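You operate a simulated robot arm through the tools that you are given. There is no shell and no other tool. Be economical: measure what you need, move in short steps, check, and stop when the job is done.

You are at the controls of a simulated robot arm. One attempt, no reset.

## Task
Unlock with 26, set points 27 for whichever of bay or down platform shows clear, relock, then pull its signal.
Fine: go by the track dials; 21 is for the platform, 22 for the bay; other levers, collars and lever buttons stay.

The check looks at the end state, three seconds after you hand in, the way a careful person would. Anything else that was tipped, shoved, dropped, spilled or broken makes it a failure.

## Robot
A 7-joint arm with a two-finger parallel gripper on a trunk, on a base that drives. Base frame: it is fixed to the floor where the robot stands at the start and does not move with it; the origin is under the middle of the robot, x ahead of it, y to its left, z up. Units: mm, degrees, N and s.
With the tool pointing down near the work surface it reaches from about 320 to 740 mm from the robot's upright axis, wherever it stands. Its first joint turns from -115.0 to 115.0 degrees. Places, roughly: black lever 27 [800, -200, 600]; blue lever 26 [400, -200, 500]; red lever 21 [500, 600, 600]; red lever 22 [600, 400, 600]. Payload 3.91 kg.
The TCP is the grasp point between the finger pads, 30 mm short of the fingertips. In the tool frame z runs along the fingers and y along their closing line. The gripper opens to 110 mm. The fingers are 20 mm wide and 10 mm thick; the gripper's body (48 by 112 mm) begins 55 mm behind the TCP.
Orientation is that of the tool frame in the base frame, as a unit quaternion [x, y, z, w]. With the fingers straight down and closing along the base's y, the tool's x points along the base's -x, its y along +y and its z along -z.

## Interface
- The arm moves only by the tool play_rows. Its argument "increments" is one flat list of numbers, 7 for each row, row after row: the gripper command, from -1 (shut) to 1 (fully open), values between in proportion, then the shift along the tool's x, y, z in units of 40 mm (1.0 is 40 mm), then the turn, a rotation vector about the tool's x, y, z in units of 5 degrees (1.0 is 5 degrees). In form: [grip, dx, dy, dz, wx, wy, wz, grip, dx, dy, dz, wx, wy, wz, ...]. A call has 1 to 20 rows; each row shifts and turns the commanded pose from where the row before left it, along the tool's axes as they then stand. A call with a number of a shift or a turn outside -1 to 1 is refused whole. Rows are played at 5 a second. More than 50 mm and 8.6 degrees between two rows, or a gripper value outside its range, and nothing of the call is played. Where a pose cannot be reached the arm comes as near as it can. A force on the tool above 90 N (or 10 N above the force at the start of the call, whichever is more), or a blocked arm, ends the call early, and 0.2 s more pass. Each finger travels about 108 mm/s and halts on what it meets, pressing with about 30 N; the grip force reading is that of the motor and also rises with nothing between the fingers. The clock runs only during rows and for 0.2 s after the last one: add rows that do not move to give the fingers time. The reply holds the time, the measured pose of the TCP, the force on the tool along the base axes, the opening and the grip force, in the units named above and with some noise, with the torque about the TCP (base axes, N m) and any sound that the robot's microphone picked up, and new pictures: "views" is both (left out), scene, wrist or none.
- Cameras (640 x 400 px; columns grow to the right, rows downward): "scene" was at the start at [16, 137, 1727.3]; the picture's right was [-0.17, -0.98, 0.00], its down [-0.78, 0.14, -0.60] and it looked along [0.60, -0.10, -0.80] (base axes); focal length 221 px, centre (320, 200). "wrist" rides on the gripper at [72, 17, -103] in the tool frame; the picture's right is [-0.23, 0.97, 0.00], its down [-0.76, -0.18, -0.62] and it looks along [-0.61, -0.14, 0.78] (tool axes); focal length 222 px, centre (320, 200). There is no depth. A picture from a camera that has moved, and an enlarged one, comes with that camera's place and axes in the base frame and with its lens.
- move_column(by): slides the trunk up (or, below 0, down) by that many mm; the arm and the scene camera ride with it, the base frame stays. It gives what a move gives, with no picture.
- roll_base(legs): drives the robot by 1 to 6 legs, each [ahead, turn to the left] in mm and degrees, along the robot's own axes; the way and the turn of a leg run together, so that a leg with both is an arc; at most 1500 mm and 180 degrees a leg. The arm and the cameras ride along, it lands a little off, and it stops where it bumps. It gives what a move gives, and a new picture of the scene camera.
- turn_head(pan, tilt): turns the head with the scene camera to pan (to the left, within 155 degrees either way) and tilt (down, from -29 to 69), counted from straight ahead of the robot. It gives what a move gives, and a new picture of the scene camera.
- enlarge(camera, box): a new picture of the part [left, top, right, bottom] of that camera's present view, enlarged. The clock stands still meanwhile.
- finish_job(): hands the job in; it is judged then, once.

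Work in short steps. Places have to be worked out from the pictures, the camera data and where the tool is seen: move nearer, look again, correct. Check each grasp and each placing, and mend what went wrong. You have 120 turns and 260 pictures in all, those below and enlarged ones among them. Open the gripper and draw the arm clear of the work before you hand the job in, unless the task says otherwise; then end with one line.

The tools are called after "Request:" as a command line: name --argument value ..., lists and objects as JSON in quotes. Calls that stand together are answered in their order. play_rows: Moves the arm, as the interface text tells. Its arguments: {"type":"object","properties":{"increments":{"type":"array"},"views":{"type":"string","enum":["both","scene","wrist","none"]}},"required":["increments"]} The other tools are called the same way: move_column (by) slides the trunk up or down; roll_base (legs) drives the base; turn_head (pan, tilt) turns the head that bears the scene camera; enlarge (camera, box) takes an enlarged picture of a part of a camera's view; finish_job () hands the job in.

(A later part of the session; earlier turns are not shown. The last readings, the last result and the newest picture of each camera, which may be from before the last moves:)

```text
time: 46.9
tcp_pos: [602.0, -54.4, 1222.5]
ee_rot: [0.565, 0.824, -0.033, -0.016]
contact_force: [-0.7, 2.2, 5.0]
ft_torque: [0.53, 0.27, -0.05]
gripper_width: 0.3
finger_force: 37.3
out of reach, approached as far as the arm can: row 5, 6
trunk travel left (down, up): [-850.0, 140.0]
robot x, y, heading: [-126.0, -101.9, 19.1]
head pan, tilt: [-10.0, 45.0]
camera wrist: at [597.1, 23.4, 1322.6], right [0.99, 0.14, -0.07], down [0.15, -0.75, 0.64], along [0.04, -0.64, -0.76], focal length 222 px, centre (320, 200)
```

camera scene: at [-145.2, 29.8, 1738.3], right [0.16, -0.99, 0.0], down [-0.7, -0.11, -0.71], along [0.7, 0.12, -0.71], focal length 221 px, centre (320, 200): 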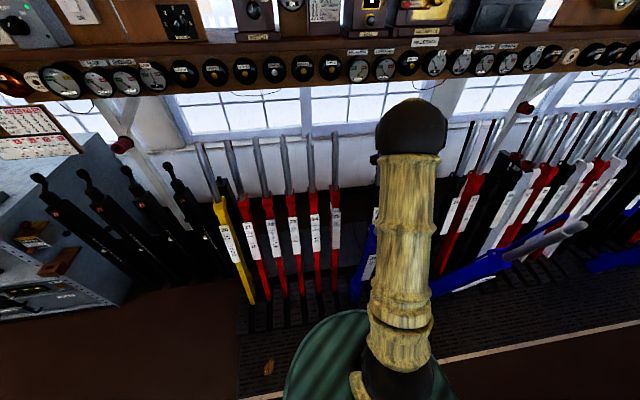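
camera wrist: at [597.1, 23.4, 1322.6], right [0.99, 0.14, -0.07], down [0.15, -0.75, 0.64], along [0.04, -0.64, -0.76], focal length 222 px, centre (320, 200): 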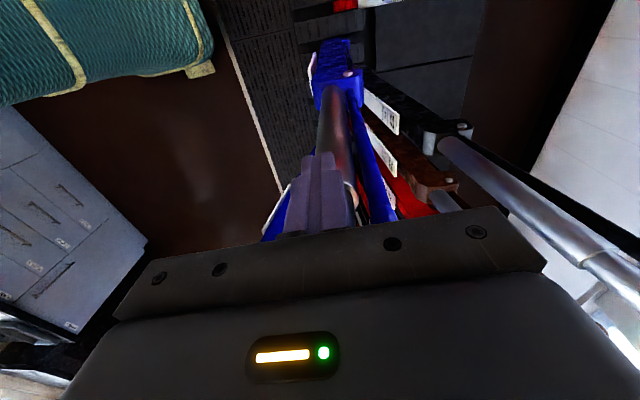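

Ran out of reach at radius 730 and the fingers slipped off sideways; the lever stands mid-stroke. I'll raise the hand, drive the base forward 220 mm and re-grip.

Request:
play_rows --increments '[-1, 0, 0, -1, 0, 0, 0, -1, 0, 0, -1, 0, 0, 0, -1, 0, 0, -1, 0, 0, 0, 1, 0, -1, 0, 0, 0, 0, 1, 0, -1, 0, 0, 0, 0, 1, 0, -1, 0, 0, 0, 0, 1, 0, -1, 0, 0, 0, 0, 1, 0, 0, 0, 0, 0, 0]' --views "wrist"

Request:
roll_base --legs '[[200, 0]]'

Request:
enlarge --camera "wrist" --box '[0, 0, 640, 400]'

```text
time: 48.7
tcp_pos: [548.4, -74.9, 1371.8]
ee_rot: [0.565, 0.824, -0.033, -0.013]
contact_force: [0.2, -0.4, 0.7]
ft_torque: [0.02, -0.04, -0.01]
gripper_width: 109.9
finger_force: 0.2
out of reach, approached as far as the arm can: row 1, 2, 3, 4, 5, 6, 7
trunk travel left (down, up): [-850.0, 140.0]
robot x, y, heading: [-125.5, -101.1, 19.1]
head pan, tilt: [-10.0, 45.0]
camera wrist: at [545.0, 2.7, 1470.9], right [0.99, 0.14, -0.06], down [0.15, -0.75, 0.65], along [0.04, -0.65, -0.76], focal length 222 px, centre (320, 200)
```

wrist: 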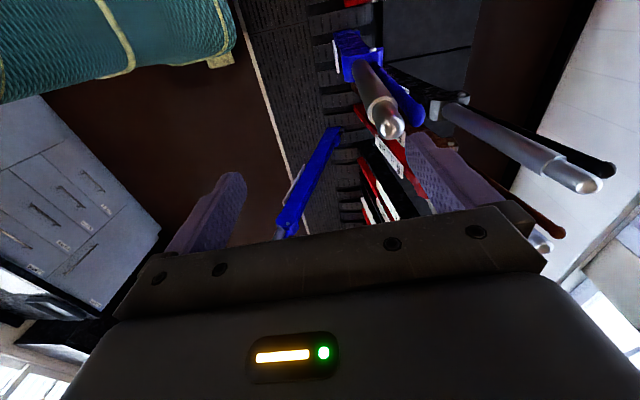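

```text
time: 50.3
tcp_pos: [738.7, -8.3, 1370.7]
ee_rot: [0.565, 0.825, -0.033, -0.014]
contact_force: [-0.8, 0.0, 0.5]
ft_torque: [-0.01, -0.03, -0.01]
gripper_width: 109.8
finger_force: 0.2
trunk travel left (down, up): [-850.0, 140.0]
robot x, y, heading: [61.7, -35.0, 19.4]
head pan, tilt: [-10.0, 45.0]
camera scene: at [38.1, 100.4, 1737.9], right [0.16, -0.99, 0.0], down [-0.7, -0.11, -0.71], along [0.7, 0.11, -0.71], focal length 221 px, centre (320, 200)
```

scene: 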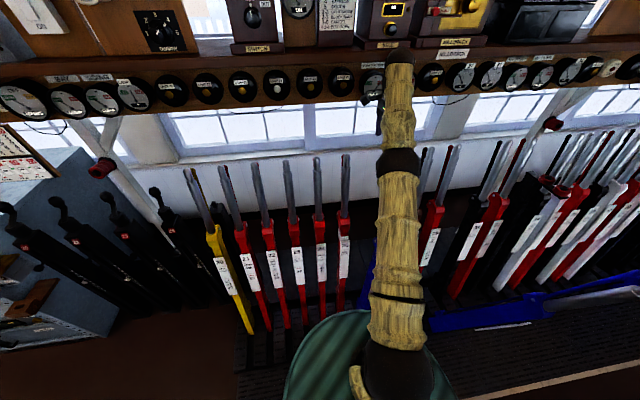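

```text
1.00 times, centred on (320, 200) of wrist
camera zoom: at [733.7, 69.7, 1471.1], right [0.99, 0.14, -0.06], down [0.15, -0.75, 0.65], along [0.04, -0.65, -0.76], focal length 222 px, centre (320, 200)
```

zoom: 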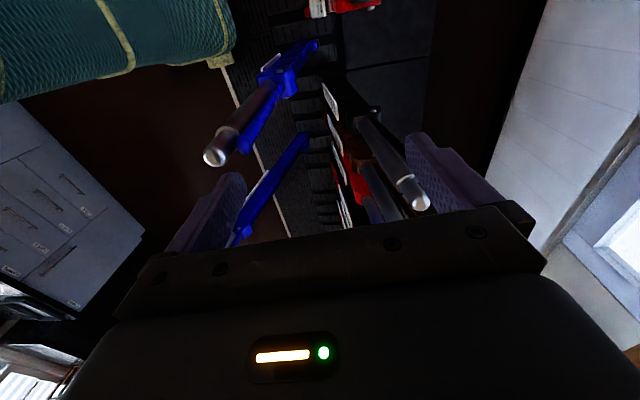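

The lever's tip is now at about [614,-77,1247]. Moving above and straddling it again.

Request:
play_rows --increments '[1, -0.12, -0.73, 0.5, 0, 0, 0.1, 1, -0.12, -0.73, 0.5, 0, 0, 0.1, 1, -0.12, -0.73, 0.5, 0, 0, 0.1, 1, -0.12, -0.73, 0.5, 0, 0, 0.1, 1, 0, 0, 0, 0, 0, 0]' --views "wrist"

```text
time: 51.5
tcp_pos: [663.9, -75.1, 1310.5]
ee_rot: [0.58, 0.814, -0.034, -0.013]
contact_force: [-0.3, -0.4, 0.2]
ft_torque: [0.0, 0.04, -0.03]
gripper_width: 110.3
finger_force: 0.0
out of reach, approached as far as the arm can: row 1
trunk travel left (down, up): [-850.0, 140.0]
robot x, y, heading: [63.1, -33.4, 19.0]
head pan, tilt: [-10.0, 45.0]
camera wrist: at [660.4, 3.7, 1410.6], right [0.99, 0.1, -0.06], down [0.12, -0.75, 0.65], along [0.02, -0.65, -0.76], focal length 222 px, centre (320, 200)
```

wrist: 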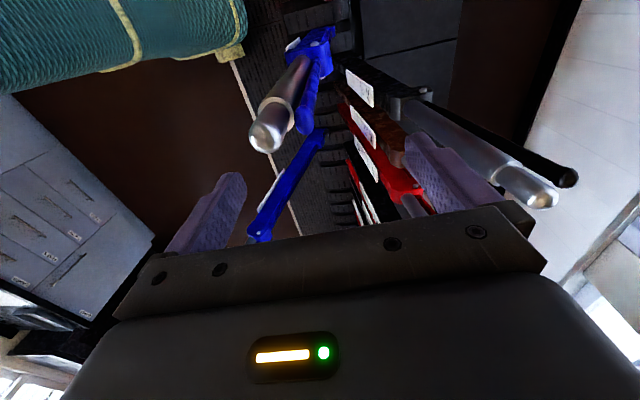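

Confirmed tip at [615,-78,1247]; shifting and descending to grip.

Request:
play_rows --increments '[1, 0.35, -0.6, 0, 0, 0, 0, 1, 0, 0, 0.65, 0, 0, 0, 1, 0, 0, 0.65, 0, 0, 0, 1, 0, 0, 0.65, 0, 0, 0, 1, 0, 0, 0.5, 0, 0, 0, 1, 0, 0, 0, 0, 0, 0, -1, 0, 0, 0, 0, 0, 0, -1, 0, 0, 0, 0, 0, 0, -1, 0, 0, 0, 0, 0, 0, -1, 0, 0, 0, 0, 0, 0]' --views "wrist"

```text
time: 53.7
tcp_pos: [625.4, -73.1, 1215.3]
ee_rot: [0.579, 0.814, -0.034, -0.014]
contact_force: [-8.0, -2.4, -4.6]
ft_torque: [-0.1, -0.08, -0.54]
gripper_width: 50.6
finger_force: 45.0
trunk travel left (down, up): [-850.0, 140.0]
robot x, y, heading: [63.2, -34.9, 19.3]
head pan, tilt: [-10.0, 45.0]
camera wrist: at [625.2, 4.9, 1315.1], right [0.99, 0.1, -0.06], down [0.12, -0.75, 0.65], along [0.02, -0.65, -0.76], focal length 222 px, centre (320, 200)
```

wrist: 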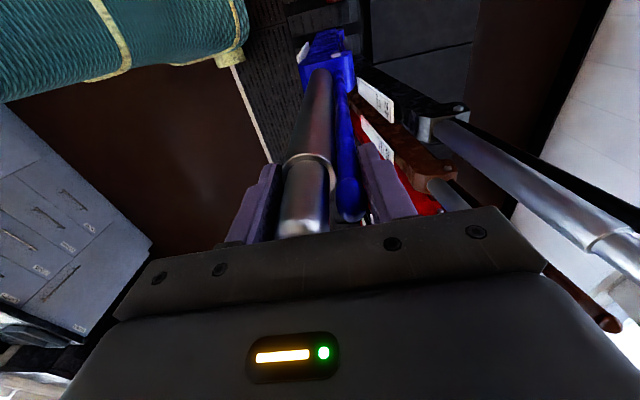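

Gripped (50.6 mm). The arm alone can't reach the end, so I'll drive the base forward 120 mm while holding, then finish with the arm.

Request:
roll_base --legs '[[60, 0]]'

Request:
play_rows --increments '[-1, 0, 0, 0.05, 0.7, 0, 0, -1, 0, 0, 0, 0, 0, 0]' --views "wrist"

```text
time: 54.7
tcp_pos: [688.3, -53.0, 1214.4]
ee_rot: [0.579, 0.814, -0.035, -0.013]
contact_force: [6.5, -3.1, -23.3]
ft_torque: [-1.2, 1.01, 0.23]
gripper_width: 50.6
finger_force: 45.6
trunk travel left (down, up): [-850.0, 140.0]
robot x, y, heading: [121.3, -17.0, 19.3]
head pan, tilt: [-10.0, 45.0]
camera scene: at [99.7, 119.5, 1737.8], right [0.16, -0.99, 0.0], down [-0.7, -0.11, -0.71], along [0.7, 0.11, -0.71], focal length 221 px, centre (320, 200)
```

scene: 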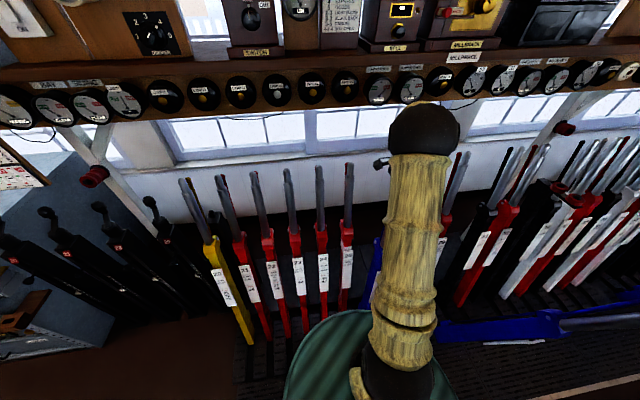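

```text
time: 55.3
tcp_pos: [689.0, -53.7, 1212.6]
ee_rot: [0.579, 0.813, -0.057, -0.028]
contact_force: [15.2, -1.8, 12.1]
ft_torque: [0.77, -1.61, -0.66]
gripper_width: 50.5
finger_force: 45.0
trunk travel left (down, up): [-850.0, 140.0]
robot x, y, heading: [121.6, -15.7, 18.9]
head pan, tilt: [-10.0, 45.0]
camera wrist: at [691.0, 27.1, 1312.1], right [0.99, 0.1, -0.12], down [0.15, -0.74, 0.66], along [-0.02, -0.67, -0.75], focal length 222 px, centre (320, 200)
```

wrist: 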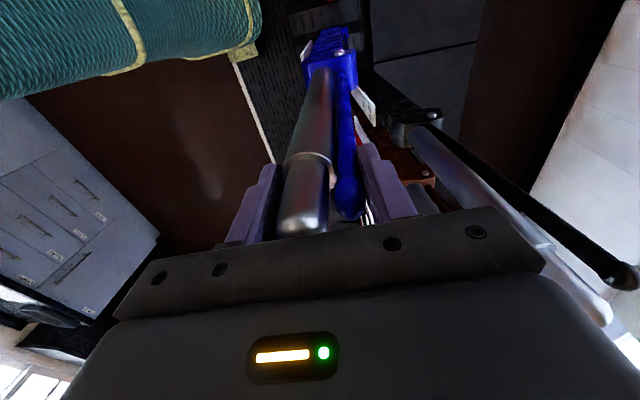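

Works smoothly. Another 60 mm drive plus tilt follow, then the arm finishes.

Request:
roll_base --legs '[[60, 0]]'

Request:
play_rows --increments '[-1, 0, 0, 0.2, 0.65, 0, 0, -1, 0, 0.5, 0.03, 0.22, 0, 0, -1, 0, 0.5, 0.03, 0.22, 0, 0, -1, 0, 0, 0, 0, 0, 0]' --views "wrist"

```text
time: 56.3
tcp_pos: [742.7, -35.6, 1210.1]
ee_rot: [0.579, 0.813, -0.06, -0.033]
contact_force: [5.1, -8.9, -21.3]
ft_torque: [-0.94, -0.74, -0.35]
gripper_width: 50.2
finger_force: 44.8
trunk travel left (down, up): [-850.0, 140.0]
robot x, y, heading: [174.7, 4.9, 19.1]
head pan, tilt: [-10.0, 45.0]
camera scene: at [155.4, 137.8, 1737.7], right [0.16, -0.99, 0.0], down [-0.7, -0.11, -0.71], along [0.7, 0.11, -0.71], focal length 221 px, centre (320, 200)
```

scene: 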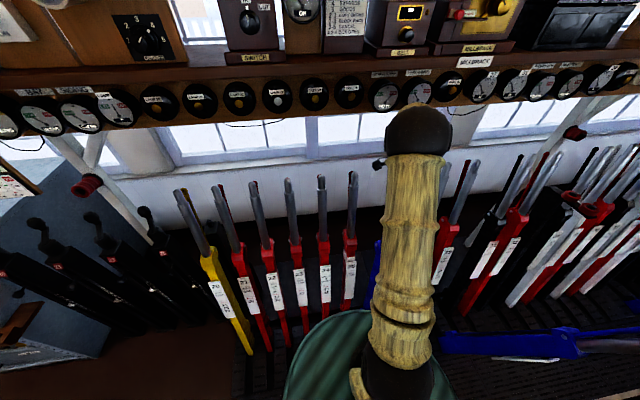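

```text
time: 57.3
tcp_pos: [777.8, -22.6, 1195.7]
ee_rot: [0.577, 0.809, -0.095, -0.056]
contact_force: [16.3, -3.7, 38.9]
ft_torque: [0.08, -1.37, -0.44]
gripper_width: 51.9
finger_force: 44.9
trunk travel left (down, up): [-850.0, 140.0]
robot x, y, heading: [176.4, 4.5, 19.1]
head pan, tilt: [-10.0, 45.0]
camera wrist: at [789.2, 61.3, 1291.1], right [0.97, 0.09, -0.21], down [0.21, -0.72, 0.66], along [-0.09, -0.69, -0.72], focal length 222 px, centre (320, 200)
```

wrist: 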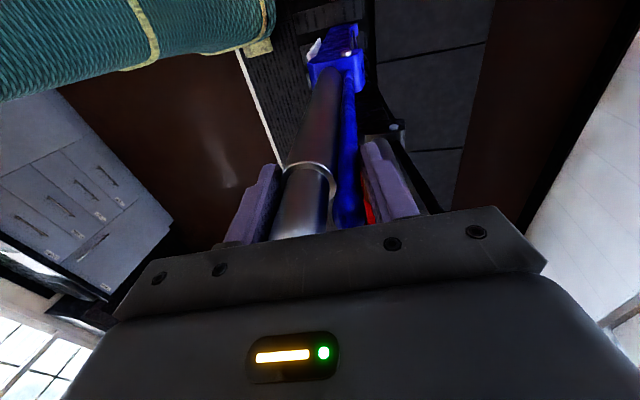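

Nearly there (lean ~12.6°). Continue forward in small steps until the stop, tilting less to stay clear of the dial shelf.

Request:
play_rows --increments '[-1, 0, 0.5, -0.1, 0.15, 0, 0, -1, 0, 0.5, 0, 0.15, 0, 0, -1, 0, 0.5, 0.03, 0.15, 0, 0, -1, 0, 0.5, 0.03, 0.15, 0, 0, -1, 0, 0, 0, 0, 0, 0]' --views "both"

```text
time: 58.5
tcp_pos: [850.0, 1.3, 1179.8]
ee_rot: [0.575, 0.807, -0.116, -0.07]
contact_force: [15.6, -2.3, 39.5]
ft_torque: [0.51, -1.92, -0.55]
gripper_width: 52.4
finger_force: 45.1
trunk travel left (down, up): [-850.0, 140.0]
robot x, y, heading: [176.3, 6.1, 19.1]
head pan, tilt: [-10.0, 45.0]
camera scene: at [149.4, 139.1, 1738.0], right [0.16, -0.99, 0.0], down [-0.7, -0.11, -0.71], along [0.7, 0.11, -0.71], focal length 221 px, centre (320, 200)
camera wrist: at [866.1, 87.3, 1273.1], right [0.96, 0.09, -0.26], down [0.24, -0.71, 0.66], along [-0.12, -0.7, -0.7], focal length 222 px, centre (320, 200)
```

scene: 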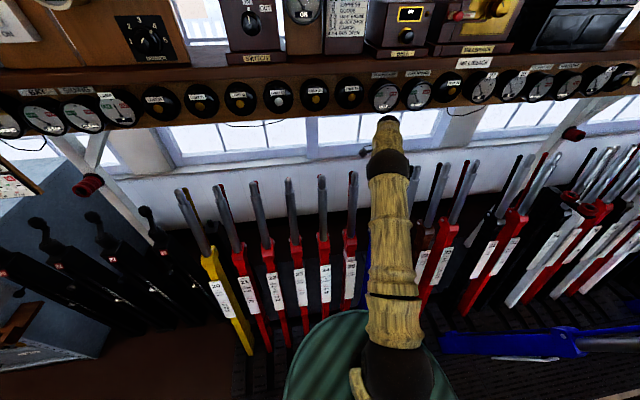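
wrist: 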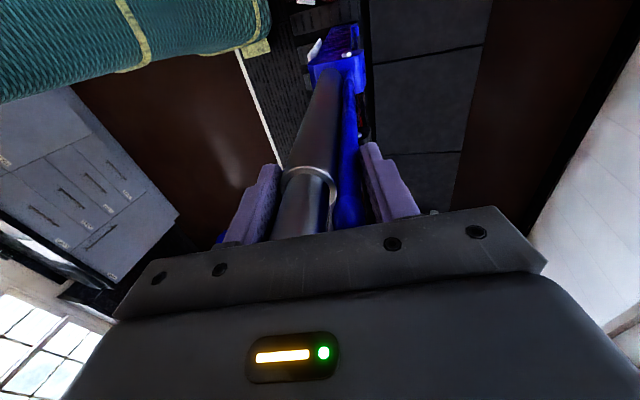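

Still free; keep going in 15 mm steps until it stops.

Request:
play_rows --increments '[-1, 0, 0.4, -0.05, 0.12, 0, 0, -1, 0, 0.4, 0, 0.12, 0, 0, -1, 0, 0.4, 0, 0.12, 0, 0, -1, 0, 0.4, 0, 0.12, 0, 0, -1, 0, 0, 0, 0, 0, 0]' --views "wrist"

```text
time: 59.7
tcp_pos: [855.4, 3.3, 1177.3]
ee_rot: [0.577, 0.801, -0.135, -0.085]
contact_force: [-62.8, -45.4, 14.8]
ft_torque: [2.27, -3.57, 0.03]
gripper_width: 64.9
finger_force: 45.1
out of reach, approached as far as the arm can: row 2, 3, 4
trunk travel left (down, up): [-850.0, 140.0]
robot x, y, heading: [172.4, 3.0, 19.2]
head pan, tilt: [-10.0, 45.0]
camera wrist: at [877.5, 90.4, 1267.9], right [0.95, 0.08, -0.3], down [0.27, -0.7, 0.66], along [-0.16, -0.71, -0.69], focal length 222 px, centre (320, 200)
```

wrist: 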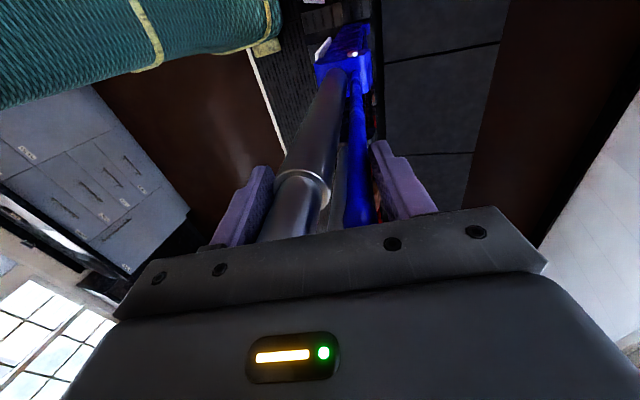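

There's a firm -63 N resistance now, likely the end stop. I'll relax slightly, open the gripper and lift along the tool axis to check whether 26 aligns with its neighbours.

Request:
play_rows --increments '[-1, 0, -0.25, 0, 0, 0, 0, 1, 0, 0, 0, 0, 0, 0, 1, 0, 0, 0, 0, 0, 0, 1, 0, 0, 0, 0, 0, 0]' --views "wrist"

```text
time: 60.7
tcp_pos: [860.4, 13.2, 1172.4]
ee_rot: [0.573, 0.804, -0.136, -0.087]
contact_force: [0.4, -0.3, -1.0]
ft_torque: [-0.01, 0.0, 0.02]
gripper_width: 110.0
finger_force: 0.1
trunk travel left (down, up): [-850.0, 140.0]
robot x, y, heading: [175.6, 1.9, 19.3]
head pan, tilt: [-10.0, 45.0]
camera wrist: at [881.0, 100.5, 1263.3], right [0.95, 0.08, -0.3], down [0.27, -0.7, 0.66], along [-0.16, -0.71, -0.69], focal length 222 px, centre (320, 200)
```

wrist: 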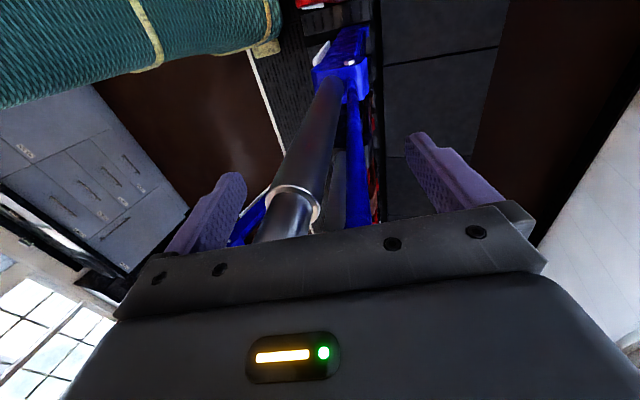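

The force dropped to zero and the lever stays. Lifting clear, mostly vertical.

Request:
play_rows --increments '[1, 0, -0.1, -0.7, 0, 0, 0, 1, 0, -0.1, -0.7, 0, 0, 0, 1, 0, -0.1, -0.7, 0, 0, 0, 1, 0, -0.2, -0.7, 0, 0, 0, 1, 0, -0.7, -0.2, -0.8, 0, 0, 1, 0, -0.7, -0.2, -0.8, 0, 0, 1, 0, -0.7, -0.2, -0.8, 0, 0]' --views "both"

```text
time: 62.3
tcp_pos: [776.8, -12.1, 1290.6]
ee_rot: [0.579, 0.813, -0.051, -0.024]
contact_force: [-0.2, -0.1, 0.3]
ft_torque: [0.02, -0.03, -0.01]
gripper_width: 110.2
finger_force: 0.0
out of reach, approached as far as the arm can: row 2, 3, 4
trunk travel left (down, up): [-850.0, 140.0]
robot x, y, heading: [177.3, 4.5, 19.4]
head pan, tilt: [-10.0, 45.0]
camera scene: at [148.7, 139.1, 1737.9], right [0.16, -0.99, 0.0], down [-0.7, -0.11, -0.71], along [0.7, 0.11, -0.71], focal length 221 px, centre (320, 200)
camera wrist: at [779.3, 68.3, 1389.7], right [0.99, 0.1, -0.1], down [0.14, -0.74, 0.65], along [-0.01, -0.66, -0.75], focal length 222 px, centre (320, 200)
```

scene: 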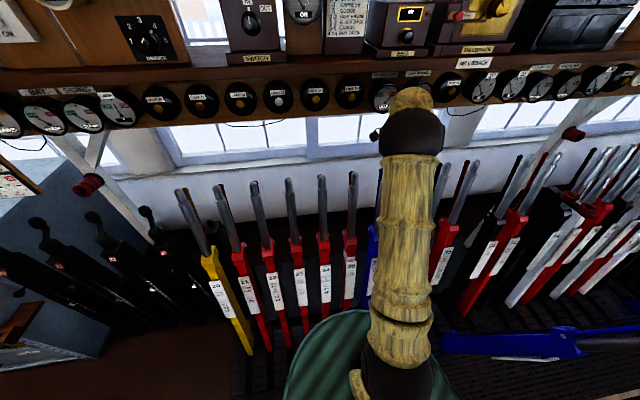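
wrist: 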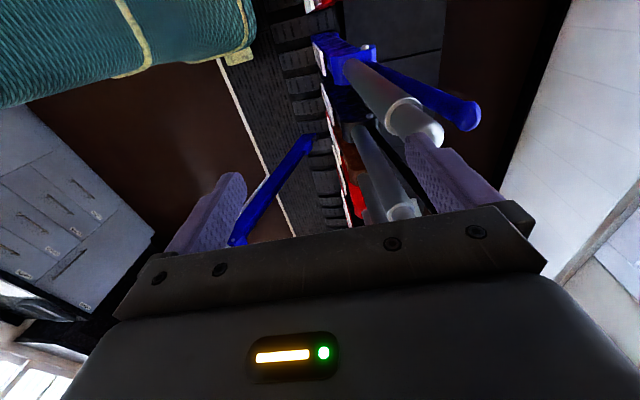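

26 now lines up with its neighbours at the back. I'll raise the hand, nudge the base a little right (for reach to 27), and view 26/27 again.

Request:
play_rows --increments '[1, -0.5, -0.5, -0.7, -0.1, 0, 0, 1, -0.5, -0.5, -0.7, 0, 0, 0, 1, -0.5, -0.5, -0.7, 0, 0, 0]' --views "none"

Request:
roll_base --legs '[[-60, 0], [0, -17], [80, 0], [0, 17]]'

Request:
enlarge --camera "wrist" --box '[0, 0, 640, 400]'

Request:
turn_head --pan 30 --tilt 30

```text
time: 63.1
tcp_pos: [749.5, -84.4, 1380.4]
ee_rot: [0.579, 0.814, -0.048, -0.023]
contact_force: [-0.3, -0.1, 0.6]
ft_torque: [0.03, -0.02, -0.02]
gripper_width: 110.1
finger_force: 0.1
trunk travel left (down, up): [-850.0, 140.0]
robot x, y, heading: [174.1, 4.7, 19.5]
head pan, tilt: [-10.0, 45.0]
```

```text
time: 65.9
tcp_pos: [707.4, -263.5, 1380.7]
ee_rot: [0.692, 0.72, -0.044, -0.029]
contact_force: [0.4, -0.4, -0.1]
ft_torque: [0.02, 0.04, -0.01]
gripper_width: 109.9
finger_force: 0.0
trunk travel left (down, up): [-850.0, 140.0]
robot x, y, heading: [182.9, -13.6, 3.7]
head pan, tilt: [-10.0, 45.0]
stopped in leg 4: the robot was blocked; the commanded pose is now the measured one
camera scene: at [196.5, 123.2, 1738.0], right [-0.11, -0.99, 0.0], down [-0.7, 0.08, -0.71], along [0.7, -0.08, -0.71], focal length 221 px, centre (320, 200)
```

scene: 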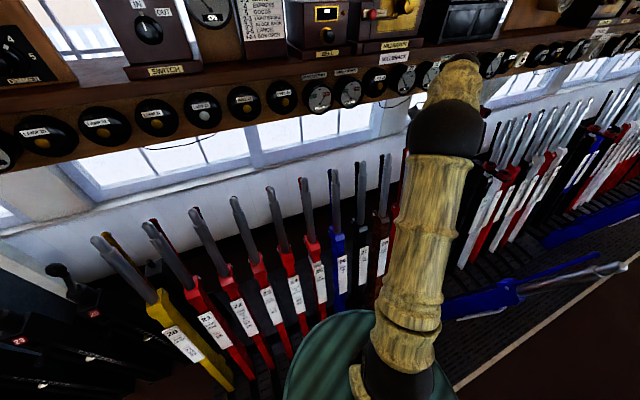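

```text
1.00 times, centred on (320, 200) of wrist
camera zoom: at [731.8, -187.8, 1480.0], right [0.98, -0.19, -0.1], down [-0.08, -0.75, 0.65], along [-0.2, -0.63, -0.75], focal length 222 px, centre (320, 200)
```

zoom: 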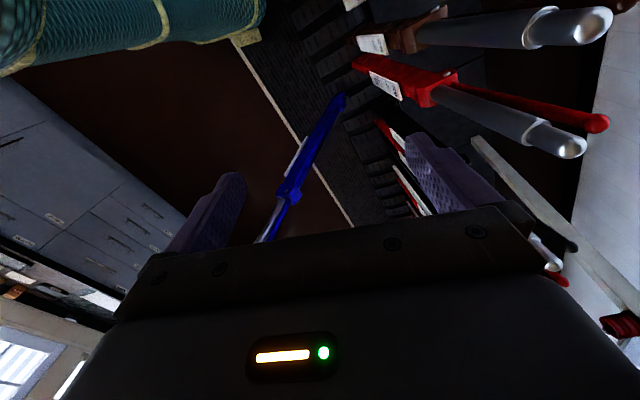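

```text
time: 67.0
tcp_pos: [706.3, -262.5, 1381.9]
ee_rot: [0.692, 0.72, -0.045, -0.028]
contact_force: [0.3, 0.1, 0.1]
ft_torque: [0.01, 0.0, -0.03]
gripper_width: 109.7
finger_force: 0.1
trunk travel left (down, up): [-850.0, 140.0]
robot x, y, heading: [180.3, -14.7, 3.9]
head pan, tilt: [30.0, 30.0]
camera scene: at [189.7, 183.4, 1760.5], right [0.56, -0.83, 0.0], down [-0.42, -0.28, -0.87], along [0.72, 0.48, -0.5], focal length 221 px, centre (320, 200)
```

scene: 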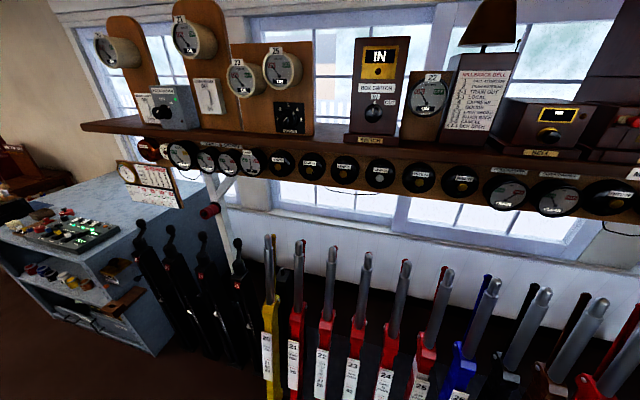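

The turn was blocked near the end (base close to the frame). Levers still look in line, 26 now among them. I'll look down at what the base touches.

Request:
turn_head --pan 40 --tilt 69

Request:
turn_head --pan -15 --tilt 62

```text
time: 68.0
tcp_pos: [707.4, -263.6, 1381.1]
ee_rot: [0.692, 0.72, -0.044, -0.029]
contact_force: [-0.1, 0.9, -0.2]
ft_torque: [-0.03, -0.01, -0.01]
gripper_width: 110.0
finger_force: 0.0
trunk travel left (down, up): [-850.0, 140.0]
robot x, y, heading: [181.6, -12.2, 3.7]
head pan, tilt: [40.0, 68.8]
camera scene: at [154.9, 171.9, 1709.1], right [0.69, -0.72, 0.0], down [-0.67, -0.64, -0.36], along [0.26, 0.25, -0.93], focal length 221 px, centre (320, 200)
```

scene: 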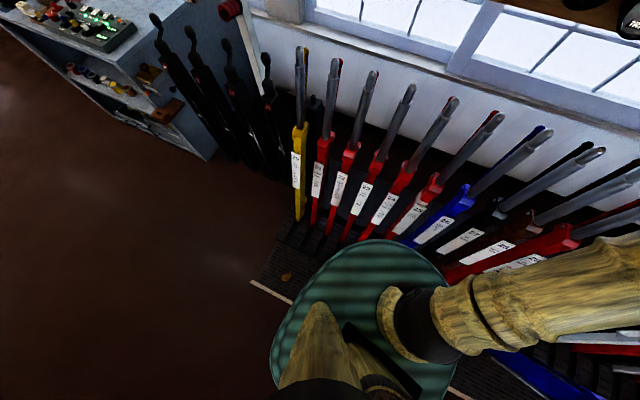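

```text
time: 69.3
tcp_pos: [706.5, -263.0, 1381.5]
ee_rot: [0.692, 0.72, -0.045, -0.027]
contact_force: [-0.6, -0.2, 0.7]
ft_torque: [-0.01, 0.0, -0.02]
gripper_width: 110.0
finger_force: 0.0
trunk travel left (down, up): [-850.0, 140.0]
robot x, y, heading: [182.9, -12.0, 3.8]
head pan, tilt: [-15.0, 62.0]
camera scene: at [177.6, 120.7, 1716.1], right [-0.19, -0.98, 0.0], down [-0.87, 0.17, -0.47], along [0.46, -0.09, -0.88], focal length 221 px, centre (320, 200)
```

scene: 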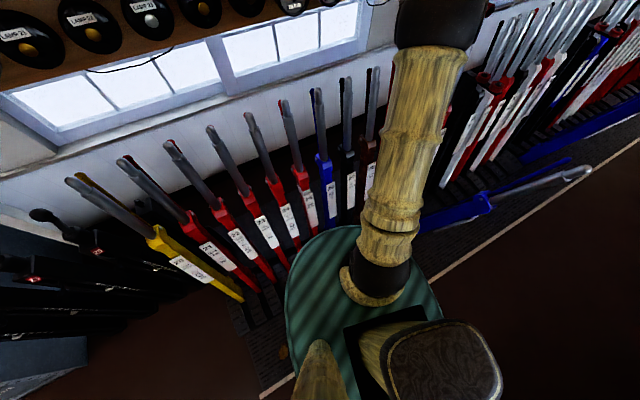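

The platform edge is just near the lever bases; nothing displaced. I'll back off and re-approach with the turn made farther out.

Request:
roll_base --legs '[[-120, 0], [0, -23.5], [90, 0], [0, 38.8], [40, 0]]'

Request:
enlarge --camera "wrist" --box '[0, 0, 640, 400]'

```text
time: 72.5
tcp_pos: [510.0, -477.7, 1381.2]
ee_rot: [0.82, 0.57, -0.037, -0.037]
contact_force: [-0.7, -0.4, 0.3]
ft_torque: [0.0, -0.08, -0.01]
gripper_width: 109.7
finger_force: 0.1
trunk travel left (down, up): [-850.0, 140.0]
robot x, y, heading: [124.5, -46.0, -18.9]
head pan, tilt: [-15.0, 62.0]
stopped in leg 3: the robot was blocked; the commanded pose is now the measured one
camera scene: at [170.1, 82.1, 1716.2], right [-0.56, -0.83, 0.0], down [-0.73, 0.49, -0.47], along [0.39, -0.26, -0.88], focal length 221 px, centre (320, 200)
```

scene: 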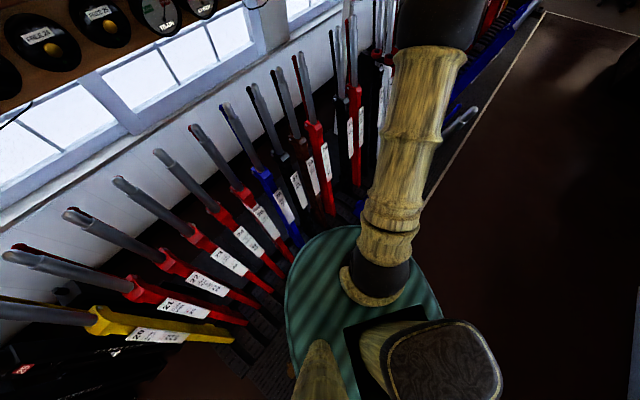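

```text
1.00 times, centred on (320, 200) of wrist
camera zoom: at [561.6, -416.2, 1480.4], right [0.83, -0.55, -0.1], down [-0.37, -0.66, 0.65], along [-0.42, -0.5, -0.75], focal length 222 px, centre (320, 200)
```

zoom: 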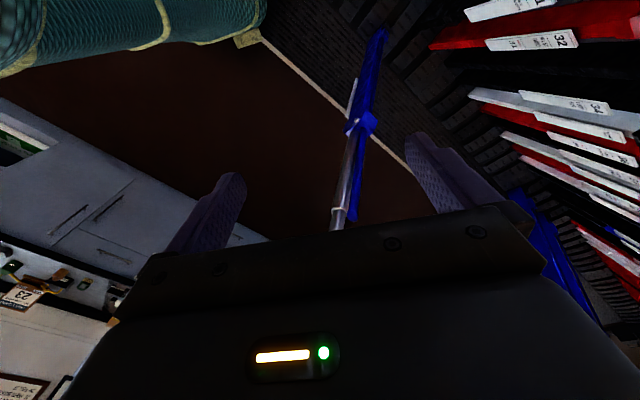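

Blocked again by the corner; I'll back off a bit, square up, and approach straight.

Request:
roll_base --legs '[[-45, 0], [0, 38]]'

Request:
roll_base --legs '[[110, 0]]'

Request:
enlarge --camera "wrist" --box '[0, 0, 640, 400]'

```text
time: 75.2
tcp_pos: [655.3, -134.5, 1380.3]
ee_rot: [0.593, 0.804, -0.047, -0.025]
contact_force: [-0.3, 1.2, 0.5]
ft_torque: [-0.02, 0.01, -0.03]
gripper_width: 109.9
finger_force: 0.0
trunk travel left (down, up): [-850.0, 140.0]
robot x, y, heading: [86.6, -31.0, 18.7]
head pan, tilt: [-15.0, 62.0]
camera scene: at [43.8, 96.8, 1716.1], right [0.07, -1.0, 0.0], down [-0.88, -0.06, -0.47], along [0.47, 0.03, -0.88], focal length 221 px, centre (320, 200)
```

scene: 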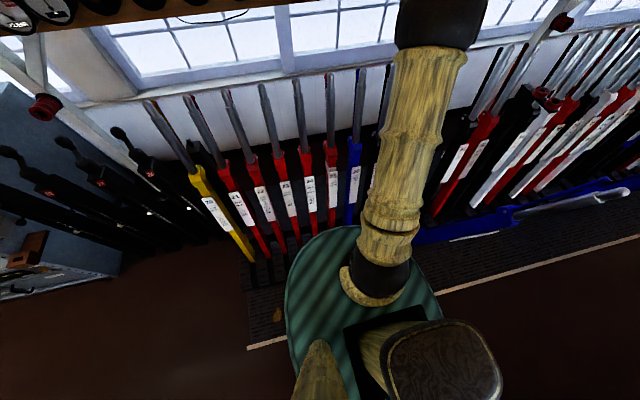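

```text
time: 76.4
tcp_pos: [760.9, -99.3, 1379.4]
ee_rot: [0.592, 0.804, -0.048, -0.025]
contact_force: [0.3, 0.5, -0.7]
ft_torque: [0.02, 0.04, 0.0]
gripper_width: 110.2
finger_force: 0.1
trunk travel left (down, up): [-850.0, 140.0]
robot x, y, heading: [187.9, 1.8, 19.3]
head pan, tilt: [-15.0, 62.0]
camera scene: at [148.9, 132.8, 1716.1], right [0.07, -1.0, 0.0], down [-0.88, -0.06, -0.47], along [0.47, 0.03, -0.88], focal length 221 px, centre (320, 200)
```

scene: 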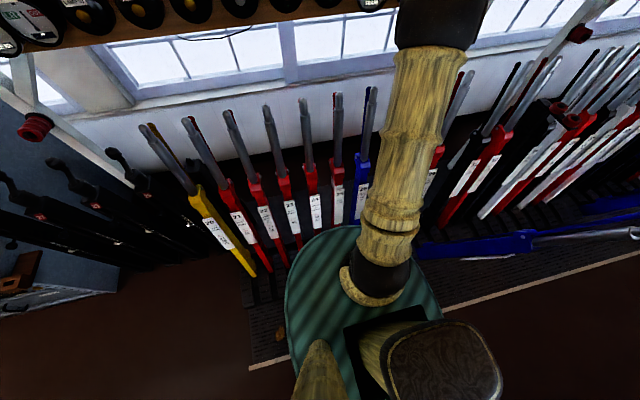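

```text
1.00 times, centred on (320, 200) of wrist
camera zoom: at [764.7, -19.6, 1478.2], right [0.99, 0.07, -0.1], down [0.12, -0.75, 0.65], along [-0.03, -0.66, -0.75], focal length 222 px, centre (320, 200)
```

zoom: 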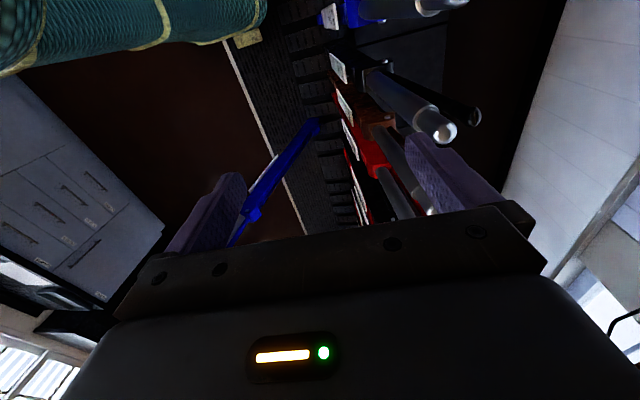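

27's tip reads ~[892,-120,1215], catch just beyond. That's near max reach, so I nudge the base 25 mm forward, then set the tool upright above it.

Request:
roll_base --legs '[[25, 0]]'

```text
time: 77.2
tcp_pos: [784.7, -91.0, 1378.2]
ee_rot: [0.592, 0.804, -0.048, -0.025]
contact_force: [0.7, 0.3, 0.0]
ft_torque: [-0.04, 0.05, -0.02]
gripper_width: 110.1
finger_force: 0.0
trunk travel left (down, up): [-850.0, 140.0]
robot x, y, heading: [213.1, 11.9, 19.3]
head pan, tilt: [-15.0, 62.0]
camera scene: at [173.3, 141.1, 1716.1], right [0.07, -1.0, 0.0], down [-0.88, -0.06, -0.47], along [0.47, 0.03, -0.88], focal length 221 px, centre (320, 200)
```

scene: 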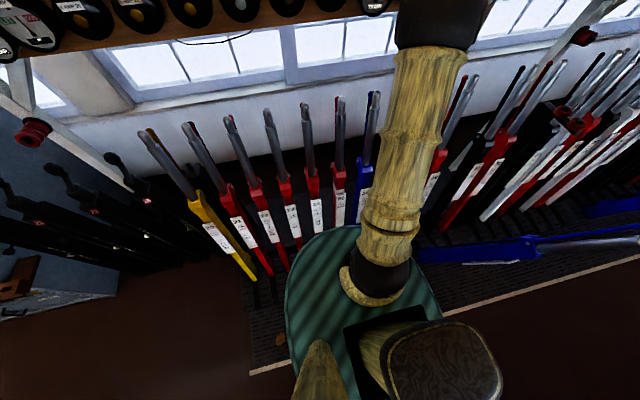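

Good reach now. Moving over 27 with fingers straddling handle and catch.

Request:
play_rows --increments '[1, -0.34, 0.79, 0.3, 0.2, 0, 0, 1, -0.34, 0.79, 0.3, 0.2, 0, 0, 1, -0.34, 0.79, 0.3, 0.2, 0, 0, 1, -0.34, 0.79, 0.3, 0.2, 0, 0, 1, 0, 0, 0.6, 0, 0, 0, 1, 0, 0, 0, 0, 0, 0]' --views "wrist"

```text
time: 78.6
tcp_pos: [873.8, -110.0, 1288.5]
ee_rot: [0.591, 0.802, -0.076, -0.046]
contact_force: [-0.6, 0.0, 0.0]
ft_torque: [-0.01, 0.0, 0.03]
gripper_width: 109.8
finger_force: 0.0
out of reach, approached as far as the arm can: row 3, 4
trunk travel left (down, up): [-850.0, 140.0]
robot x, y, heading: [212.2, 12.1, 18.6]
head pan, tilt: [-15.0, 62.0]
camera wrist: at [885.4, -27.8, 1385.2], right [0.98, 0.07, -0.17], down [0.16, -0.74, 0.66], along [-0.08, -0.67, -0.73], focal length 222 px, centre (320, 200)
```

wrist: 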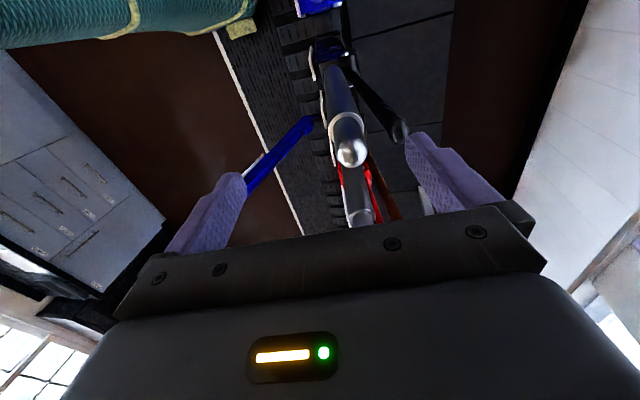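

Tip of 27 confirmed at ~[889,-121,1215]; I need ~35 mm more forward, so I drive 28 mm ahead.

Request:
roll_base --legs '[[28, 0]]'

Request:
enlarge --camera "wrist" --box '[0, 0, 640, 400]'

```text
time: 79.5
tcp_pos: [893.4, -103.3, 1287.6]
ee_rot: [0.591, 0.802, -0.077, -0.045]
contact_force: [0.8, 0.1, -0.2]
ft_torque: [-0.01, 0.04, 0.0]
gripper_width: 109.9
finger_force: 0.0
trunk travel left (down, up): [-850.0, 140.0]
robot x, y, heading: [228.0, 19.4, 18.7]
head pan, tilt: [-15.0, 62.0]
camera scene: at [191.2, 147.3, 1716.1], right [0.06, -1.0, 0.0], down [-0.88, -0.05, -0.47], along [0.47, 0.03, -0.88], focal length 221 px, centre (320, 200)
```

scene: 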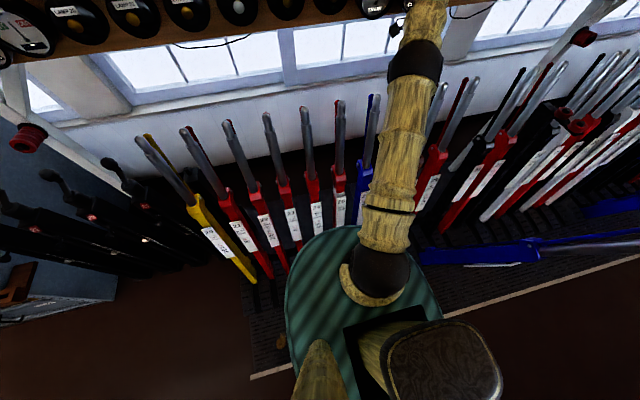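

```text
1.00 times, centred on (320, 200) of wrist
camera zoom: at [903.5, -21.7, 1384.4], right [0.98, 0.07, -0.17], down [0.16, -0.74, 0.66], along [-0.08, -0.67, -0.73], focal length 222 px, centre (320, 200)
```

zoom: 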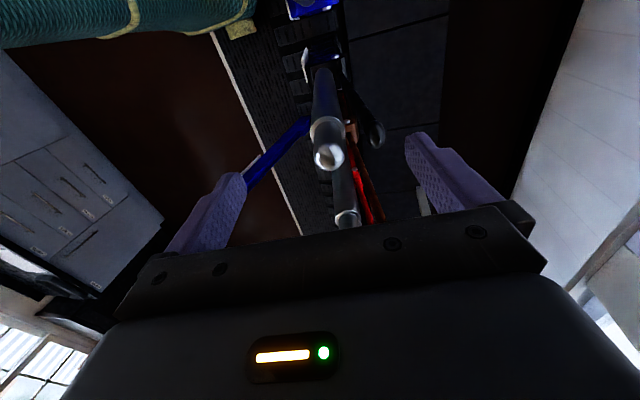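

Shift 18 mm forward, 14 mm right, then descend 108 mm along the tool axis.

Request:
play_rows --increments '[1, -0.35, 0.45, 0, 0, 0, 0, 1, 0, 0, 0.65, 0, 0, 0, 1, 0, 0, 0.65, 0, 0, 0, 1, 0, 0, 0.65, 0, 0, 0, 1, 0, 0, 0.65, 0, 0, 0, 1, 0, 0, 0, 0, 0, 0]' --views "wrist"

```text
time: 80.9
tcp_pos: [886.3, -120.1, 1180.0]
ee_rot: [0.591, 0.802, -0.076, -0.045]
contact_force: [0.4, 0.3, -0.1]
ft_torque: [-0.01, 0.01, -0.01]
gripper_width: 110.3
finger_force: 0.1
out of reach, approached as far as the arm can: row 1
trunk travel left (down, up): [-850.0, 140.0]
robot x, y, heading: [226.4, 22.2, 18.3]
head pan, tilt: [-15.0, 62.0]
camera wrist: at [896.8, -37.2, 1277.6], right [0.98, 0.07, -0.17], down [0.16, -0.74, 0.66], along [-0.08, -0.67, -0.73], focal length 222 px, centre (320, 200)
```

wrist: 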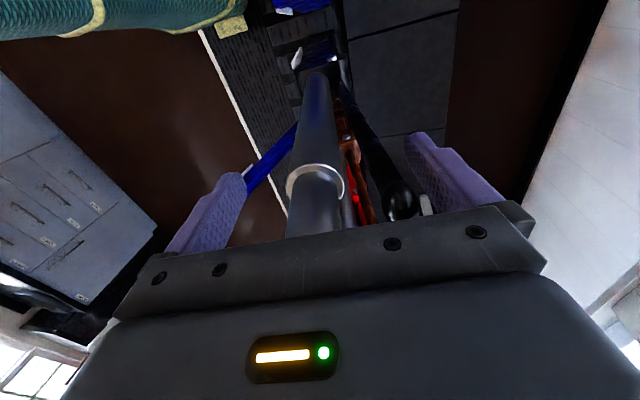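

Both handle and catch are between the fingers. Closing.

Request:
play_rows --increments '[-1, 0, 0, 0, 0, 0, 0, -1, 0, 0, 0, 0, 0, 0, -1, 0, 0, 0, 0, 0, 0, -1, 0, 0, 0, 0, 0, 0]' --views "wrist"

```text
time: 81.9
tcp_pos: [888.0, -119.0, 1179.6]
ee_rot: [0.59, 0.803, -0.076, -0.045]
contact_force: [15.5, 2.4, 4.6]
ft_torque: [-0.42, 0.38, 0.34]
gripper_width: 50.6
finger_force: 44.6
trunk travel left (down, up): [-850.0, 140.0]
robot x, y, heading: [228.8, 20.2, 18.4]
head pan, tilt: [-15.0, 62.0]
camera wrist: at [899.7, -36.5, 1277.0], right [0.98, 0.07, -0.17], down [0.16, -0.74, 0.66], along [-0.08, -0.67, -0.73], focal length 222 px, centre (320, 200)
```

wrist: 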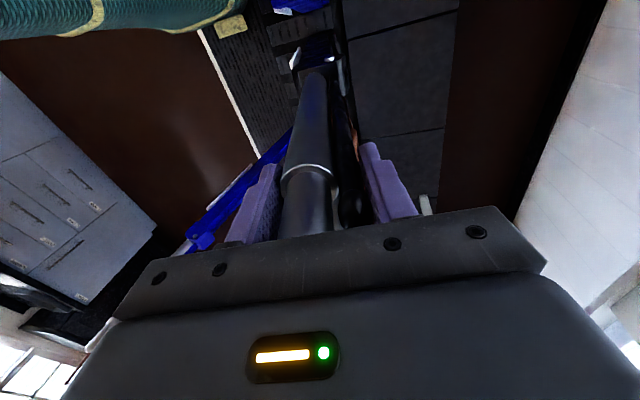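

Firm grip at 50.6 mm. Test pull along the arc.

Request:
play_rows --increments '[-1, 0, -0.4, -0.04, -0.05, 0, 0, -1, 0, -0.5, -0.06, -0.1, 0, 0, -1, 0, -0.5, -0.05, -0.15, 0, 0, -1, 0, 0, 0, 0, 0, 0]' --views "wrist"

```text
time: 82.9
tcp_pos: [835.7, -135.6, 1192.2]
ee_rot: [0.591, 0.802, -0.067, -0.042]
contact_force: [3.3, -0.9, -36.5]
ft_torque: [0.36, 0.09, 0.18]
gripper_width: 50.3
finger_force: 45.6
trunk travel left (down, up): [-850.0, 140.0]
robot x, y, heading: [228.8, 19.9, 18.6]
head pan, tilt: [-15.0, 62.0]
camera wrist: at [844.8, -54.9, 1289.6], right [0.99, 0.07, -0.15], down [0.15, -0.74, 0.65], along [-0.07, -0.67, -0.74], focal length 222 px, centre (320, 200)
```

wrist: 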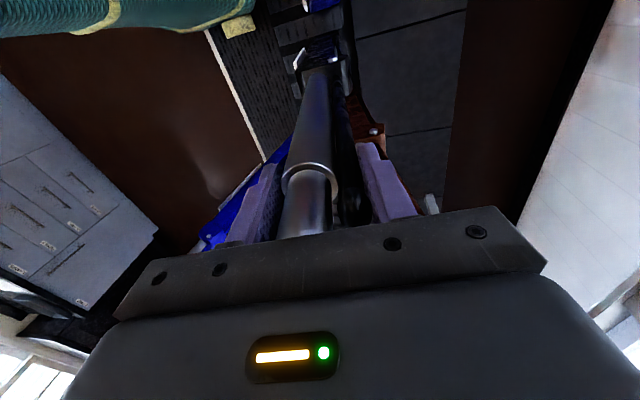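

27 moves. Continue the pull in bigger steps.

Request:
play_rows --increments '[-1, 0, -0.8, 0.04, -0.32, 0, 0, -1, 0, -0.8, 0, -0.32, 0, 0, -1, 0, -0.8, 0, -0.32, 0, 0, -1, 0, -0.8, 0, -0.36, 0, 0, -1, 0, -0.8, 0, -0.36, 0, 0, -1, 0, 0, 0, 0, 0, 0]' --views "wrist"

```text
time: 84.3
tcp_pos: [681.3, -186.7, 1208.9]
ee_rot: [0.593, 0.805, -0.008, 0.004]
contact_force: [-0.7, -5.9, -13.6]
ft_torque: [-1.47, 2.31, 0.15]
gripper_width: 52.4
finger_force: 45.1
trunk travel left (down, up): [-850.0, 140.0]
robot x, y, heading: [226.2, 17.1, 18.5]
head pan, tilt: [-15.0, 62.0]
camera wrist: at [676.5, -108.5, 1310.2], right [1.0, 0.07, 0.0], down [0.06, -0.77, 0.64], along [0.04, -0.64, -0.77], focal length 222 px, centre (320, 200)
```

wrist: 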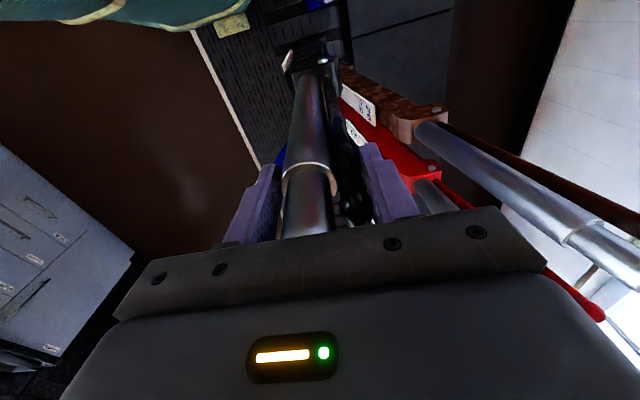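

Half-way; tool tilt is slightly ahead of the lever. Continue with less tilt.

Request:
play_rows --increments '[-1, 0, -0.8, -0.05, -0.1, 0, 0, -1, 0, -0.8, -0.03, -0.25, 0, 0, -1, 0, -0.8, 0, -0.36, 0, 0, -1, 0, -0.8, 0, -0.36, 0, 0, -1, 0, -0.8, 0, -0.36, 0, 0, -1, 0, -0.8, 0, -0.36, 0, 0, -1, 0, 0, 0, 0, 0, 0]' --views "wrist"

```text
time: 85.9
tcp_pos: [497.6, -243.5, 1204.9]
ee_rot: [0.59, 0.803, 0.054, 0.056]
contact_force: [-0.7, -21.6, 34.5]
ft_torque: [-1.23, 1.93, -0.13]
gripper_width: 54.8
finger_force: 45.1
trunk travel left (down, up): [-850.0, 140.0]
robot x, y, heading: [223.7, 22.3, 18.7]
head pan, tilt: [-15.0, 62.0]
camera wrist: at [475.9, -170.7, 1308.0], right [0.99, 0.07, 0.16], down [-0.04, -0.79, 0.61], along [0.17, -0.6, -0.78], focal length 222 px, centre (320, 200)
```

wrist: 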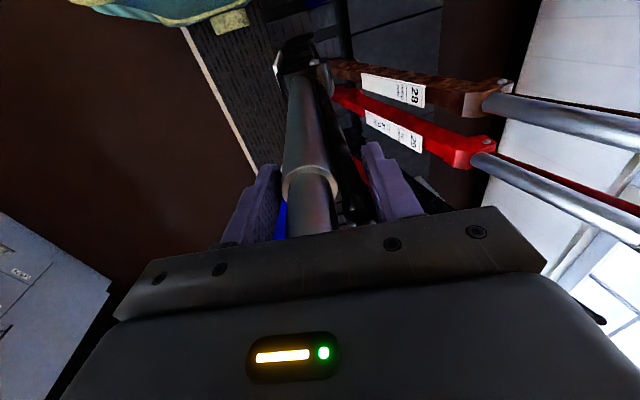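

Going well: s≈391, small lateral force; correct sideways and continue to the end.

Request:
play_rows --increments '[-1, -0.1, -0.7, -0.1, -0.15, 0, 0, -1, -0.05, -0.8, 0, -0.25, 0, 0, -1, -0.03, -0.8, 0, -0.3, 0, 0, -1, -0.03, -0.8, 0, -0.3, 0, 0, -1, -0.03, -0.8, 0, -0.3, 0, 0, -1, 0, 0, 0, 0, 0, 0]' --views "both"

```text
time: 87.3
tcp_pos: [347.7, -291.6, 1182.2]
ee_rot: [0.587, 0.798, 0.099, 0.091]
contact_force: [-33.6, 6.5, 83.9]
ft_torque: [0.1, 3.02, 0.17]
gripper_width: 55.9
finger_force: 45.3
trunk travel left (down, up): [-850.0, 140.0]
robot x, y, heading: [225.5, 20.5, 18.6]
head pan, tilt: [-15.0, 62.0]
camera scene: at [181.8, 153.4, 1715.9], right [0.06, -1.0, 0.0], down [-0.88, -0.05, -0.47], along [0.47, 0.02, -0.88], focal length 221 px, centre (320, 200)
camera wrist: at [315.5, -222.7, 1283.9], right [0.96, 0.06, 0.26], down [-0.1, -0.81, 0.58], along [0.25, -0.58, -0.77], focal length 222 px, centre (320, 200)
```

scene: 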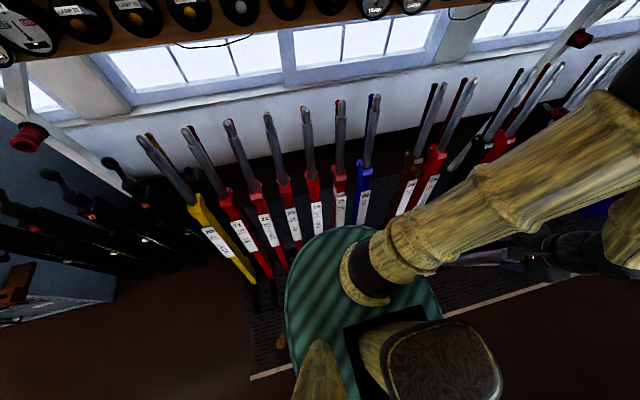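
wrist: 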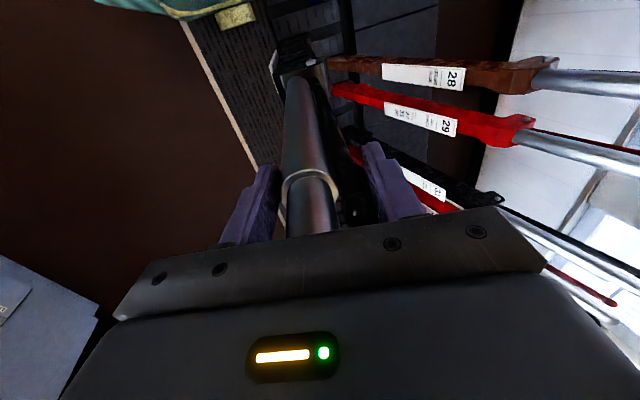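

The handle tip presses the palm (84 N up); raise ~12 mm along the handle, then continue the last ~60 mm.

Request:
play_rows --increments '[-1, 0, 0, -0.35, 0, 0, 0, -1, 0, -0.5, -0.02, -0.2, 0, 0, -1, 0, -0.5, 0, -0.2, 0, 0, -1, 0, -0.5, 0, -0.2, 0, 0, -1, 0, 0, 0, 0, 0, 0]' --views "wrist"

```text
time: 88.5
tcp_pos: [295.2, -311.8, 1175.4]
ee_rot: [0.584, 0.796, 0.122, 0.102]
contact_force: [-10.7, 12.8, -7.1]
ft_torque: [0.13, 2.41, 0.19]
gripper_width: 56.4
finger_force: 45.1
trunk travel left (down, up): [-850.0, 140.0]
robot x, y, heading: [229.3, 18.6, 18.5]
head pan, tilt: [-15.0, 62.0]
camera wrist: at [257.0, -244.3, 1276.8], right [0.95, 0.06, 0.31], down [-0.12, -0.83, 0.55], along [0.29, -0.56, -0.78], focal length 222 px, centre (320, 200)
```

wrist: 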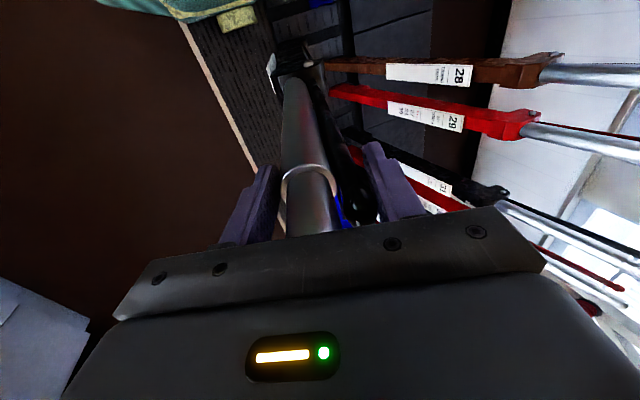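

At s≈178, about where 26 stood when fully pulled. A few gentle steps more to feel the stop.

Request:
play_rows --increments '[-1, 0, -0.3, 0, -0.1, 0, 0, -1, 0, -0.3, 0, -0.1, 0, 0, -1, 0, 0, 0, 0, 0, 0]' --views "none"

```text
time: 89.3
tcp_pos: [287.6, -314.5, 1172.5]
ee_rot: [0.58, 0.797, 0.131, 0.109]
contact_force: [51.0, 15.6, 60.8]
ft_torque: [-0.61, 0.91, 0.19]
gripper_width: 57.5
finger_force: 45.2
trunk travel left (down, up): [-850.0, 140.0]
robot x, y, heading: [229.3, 20.5, 18.5]
head pan, tilt: [-15.0, 62.0]
```

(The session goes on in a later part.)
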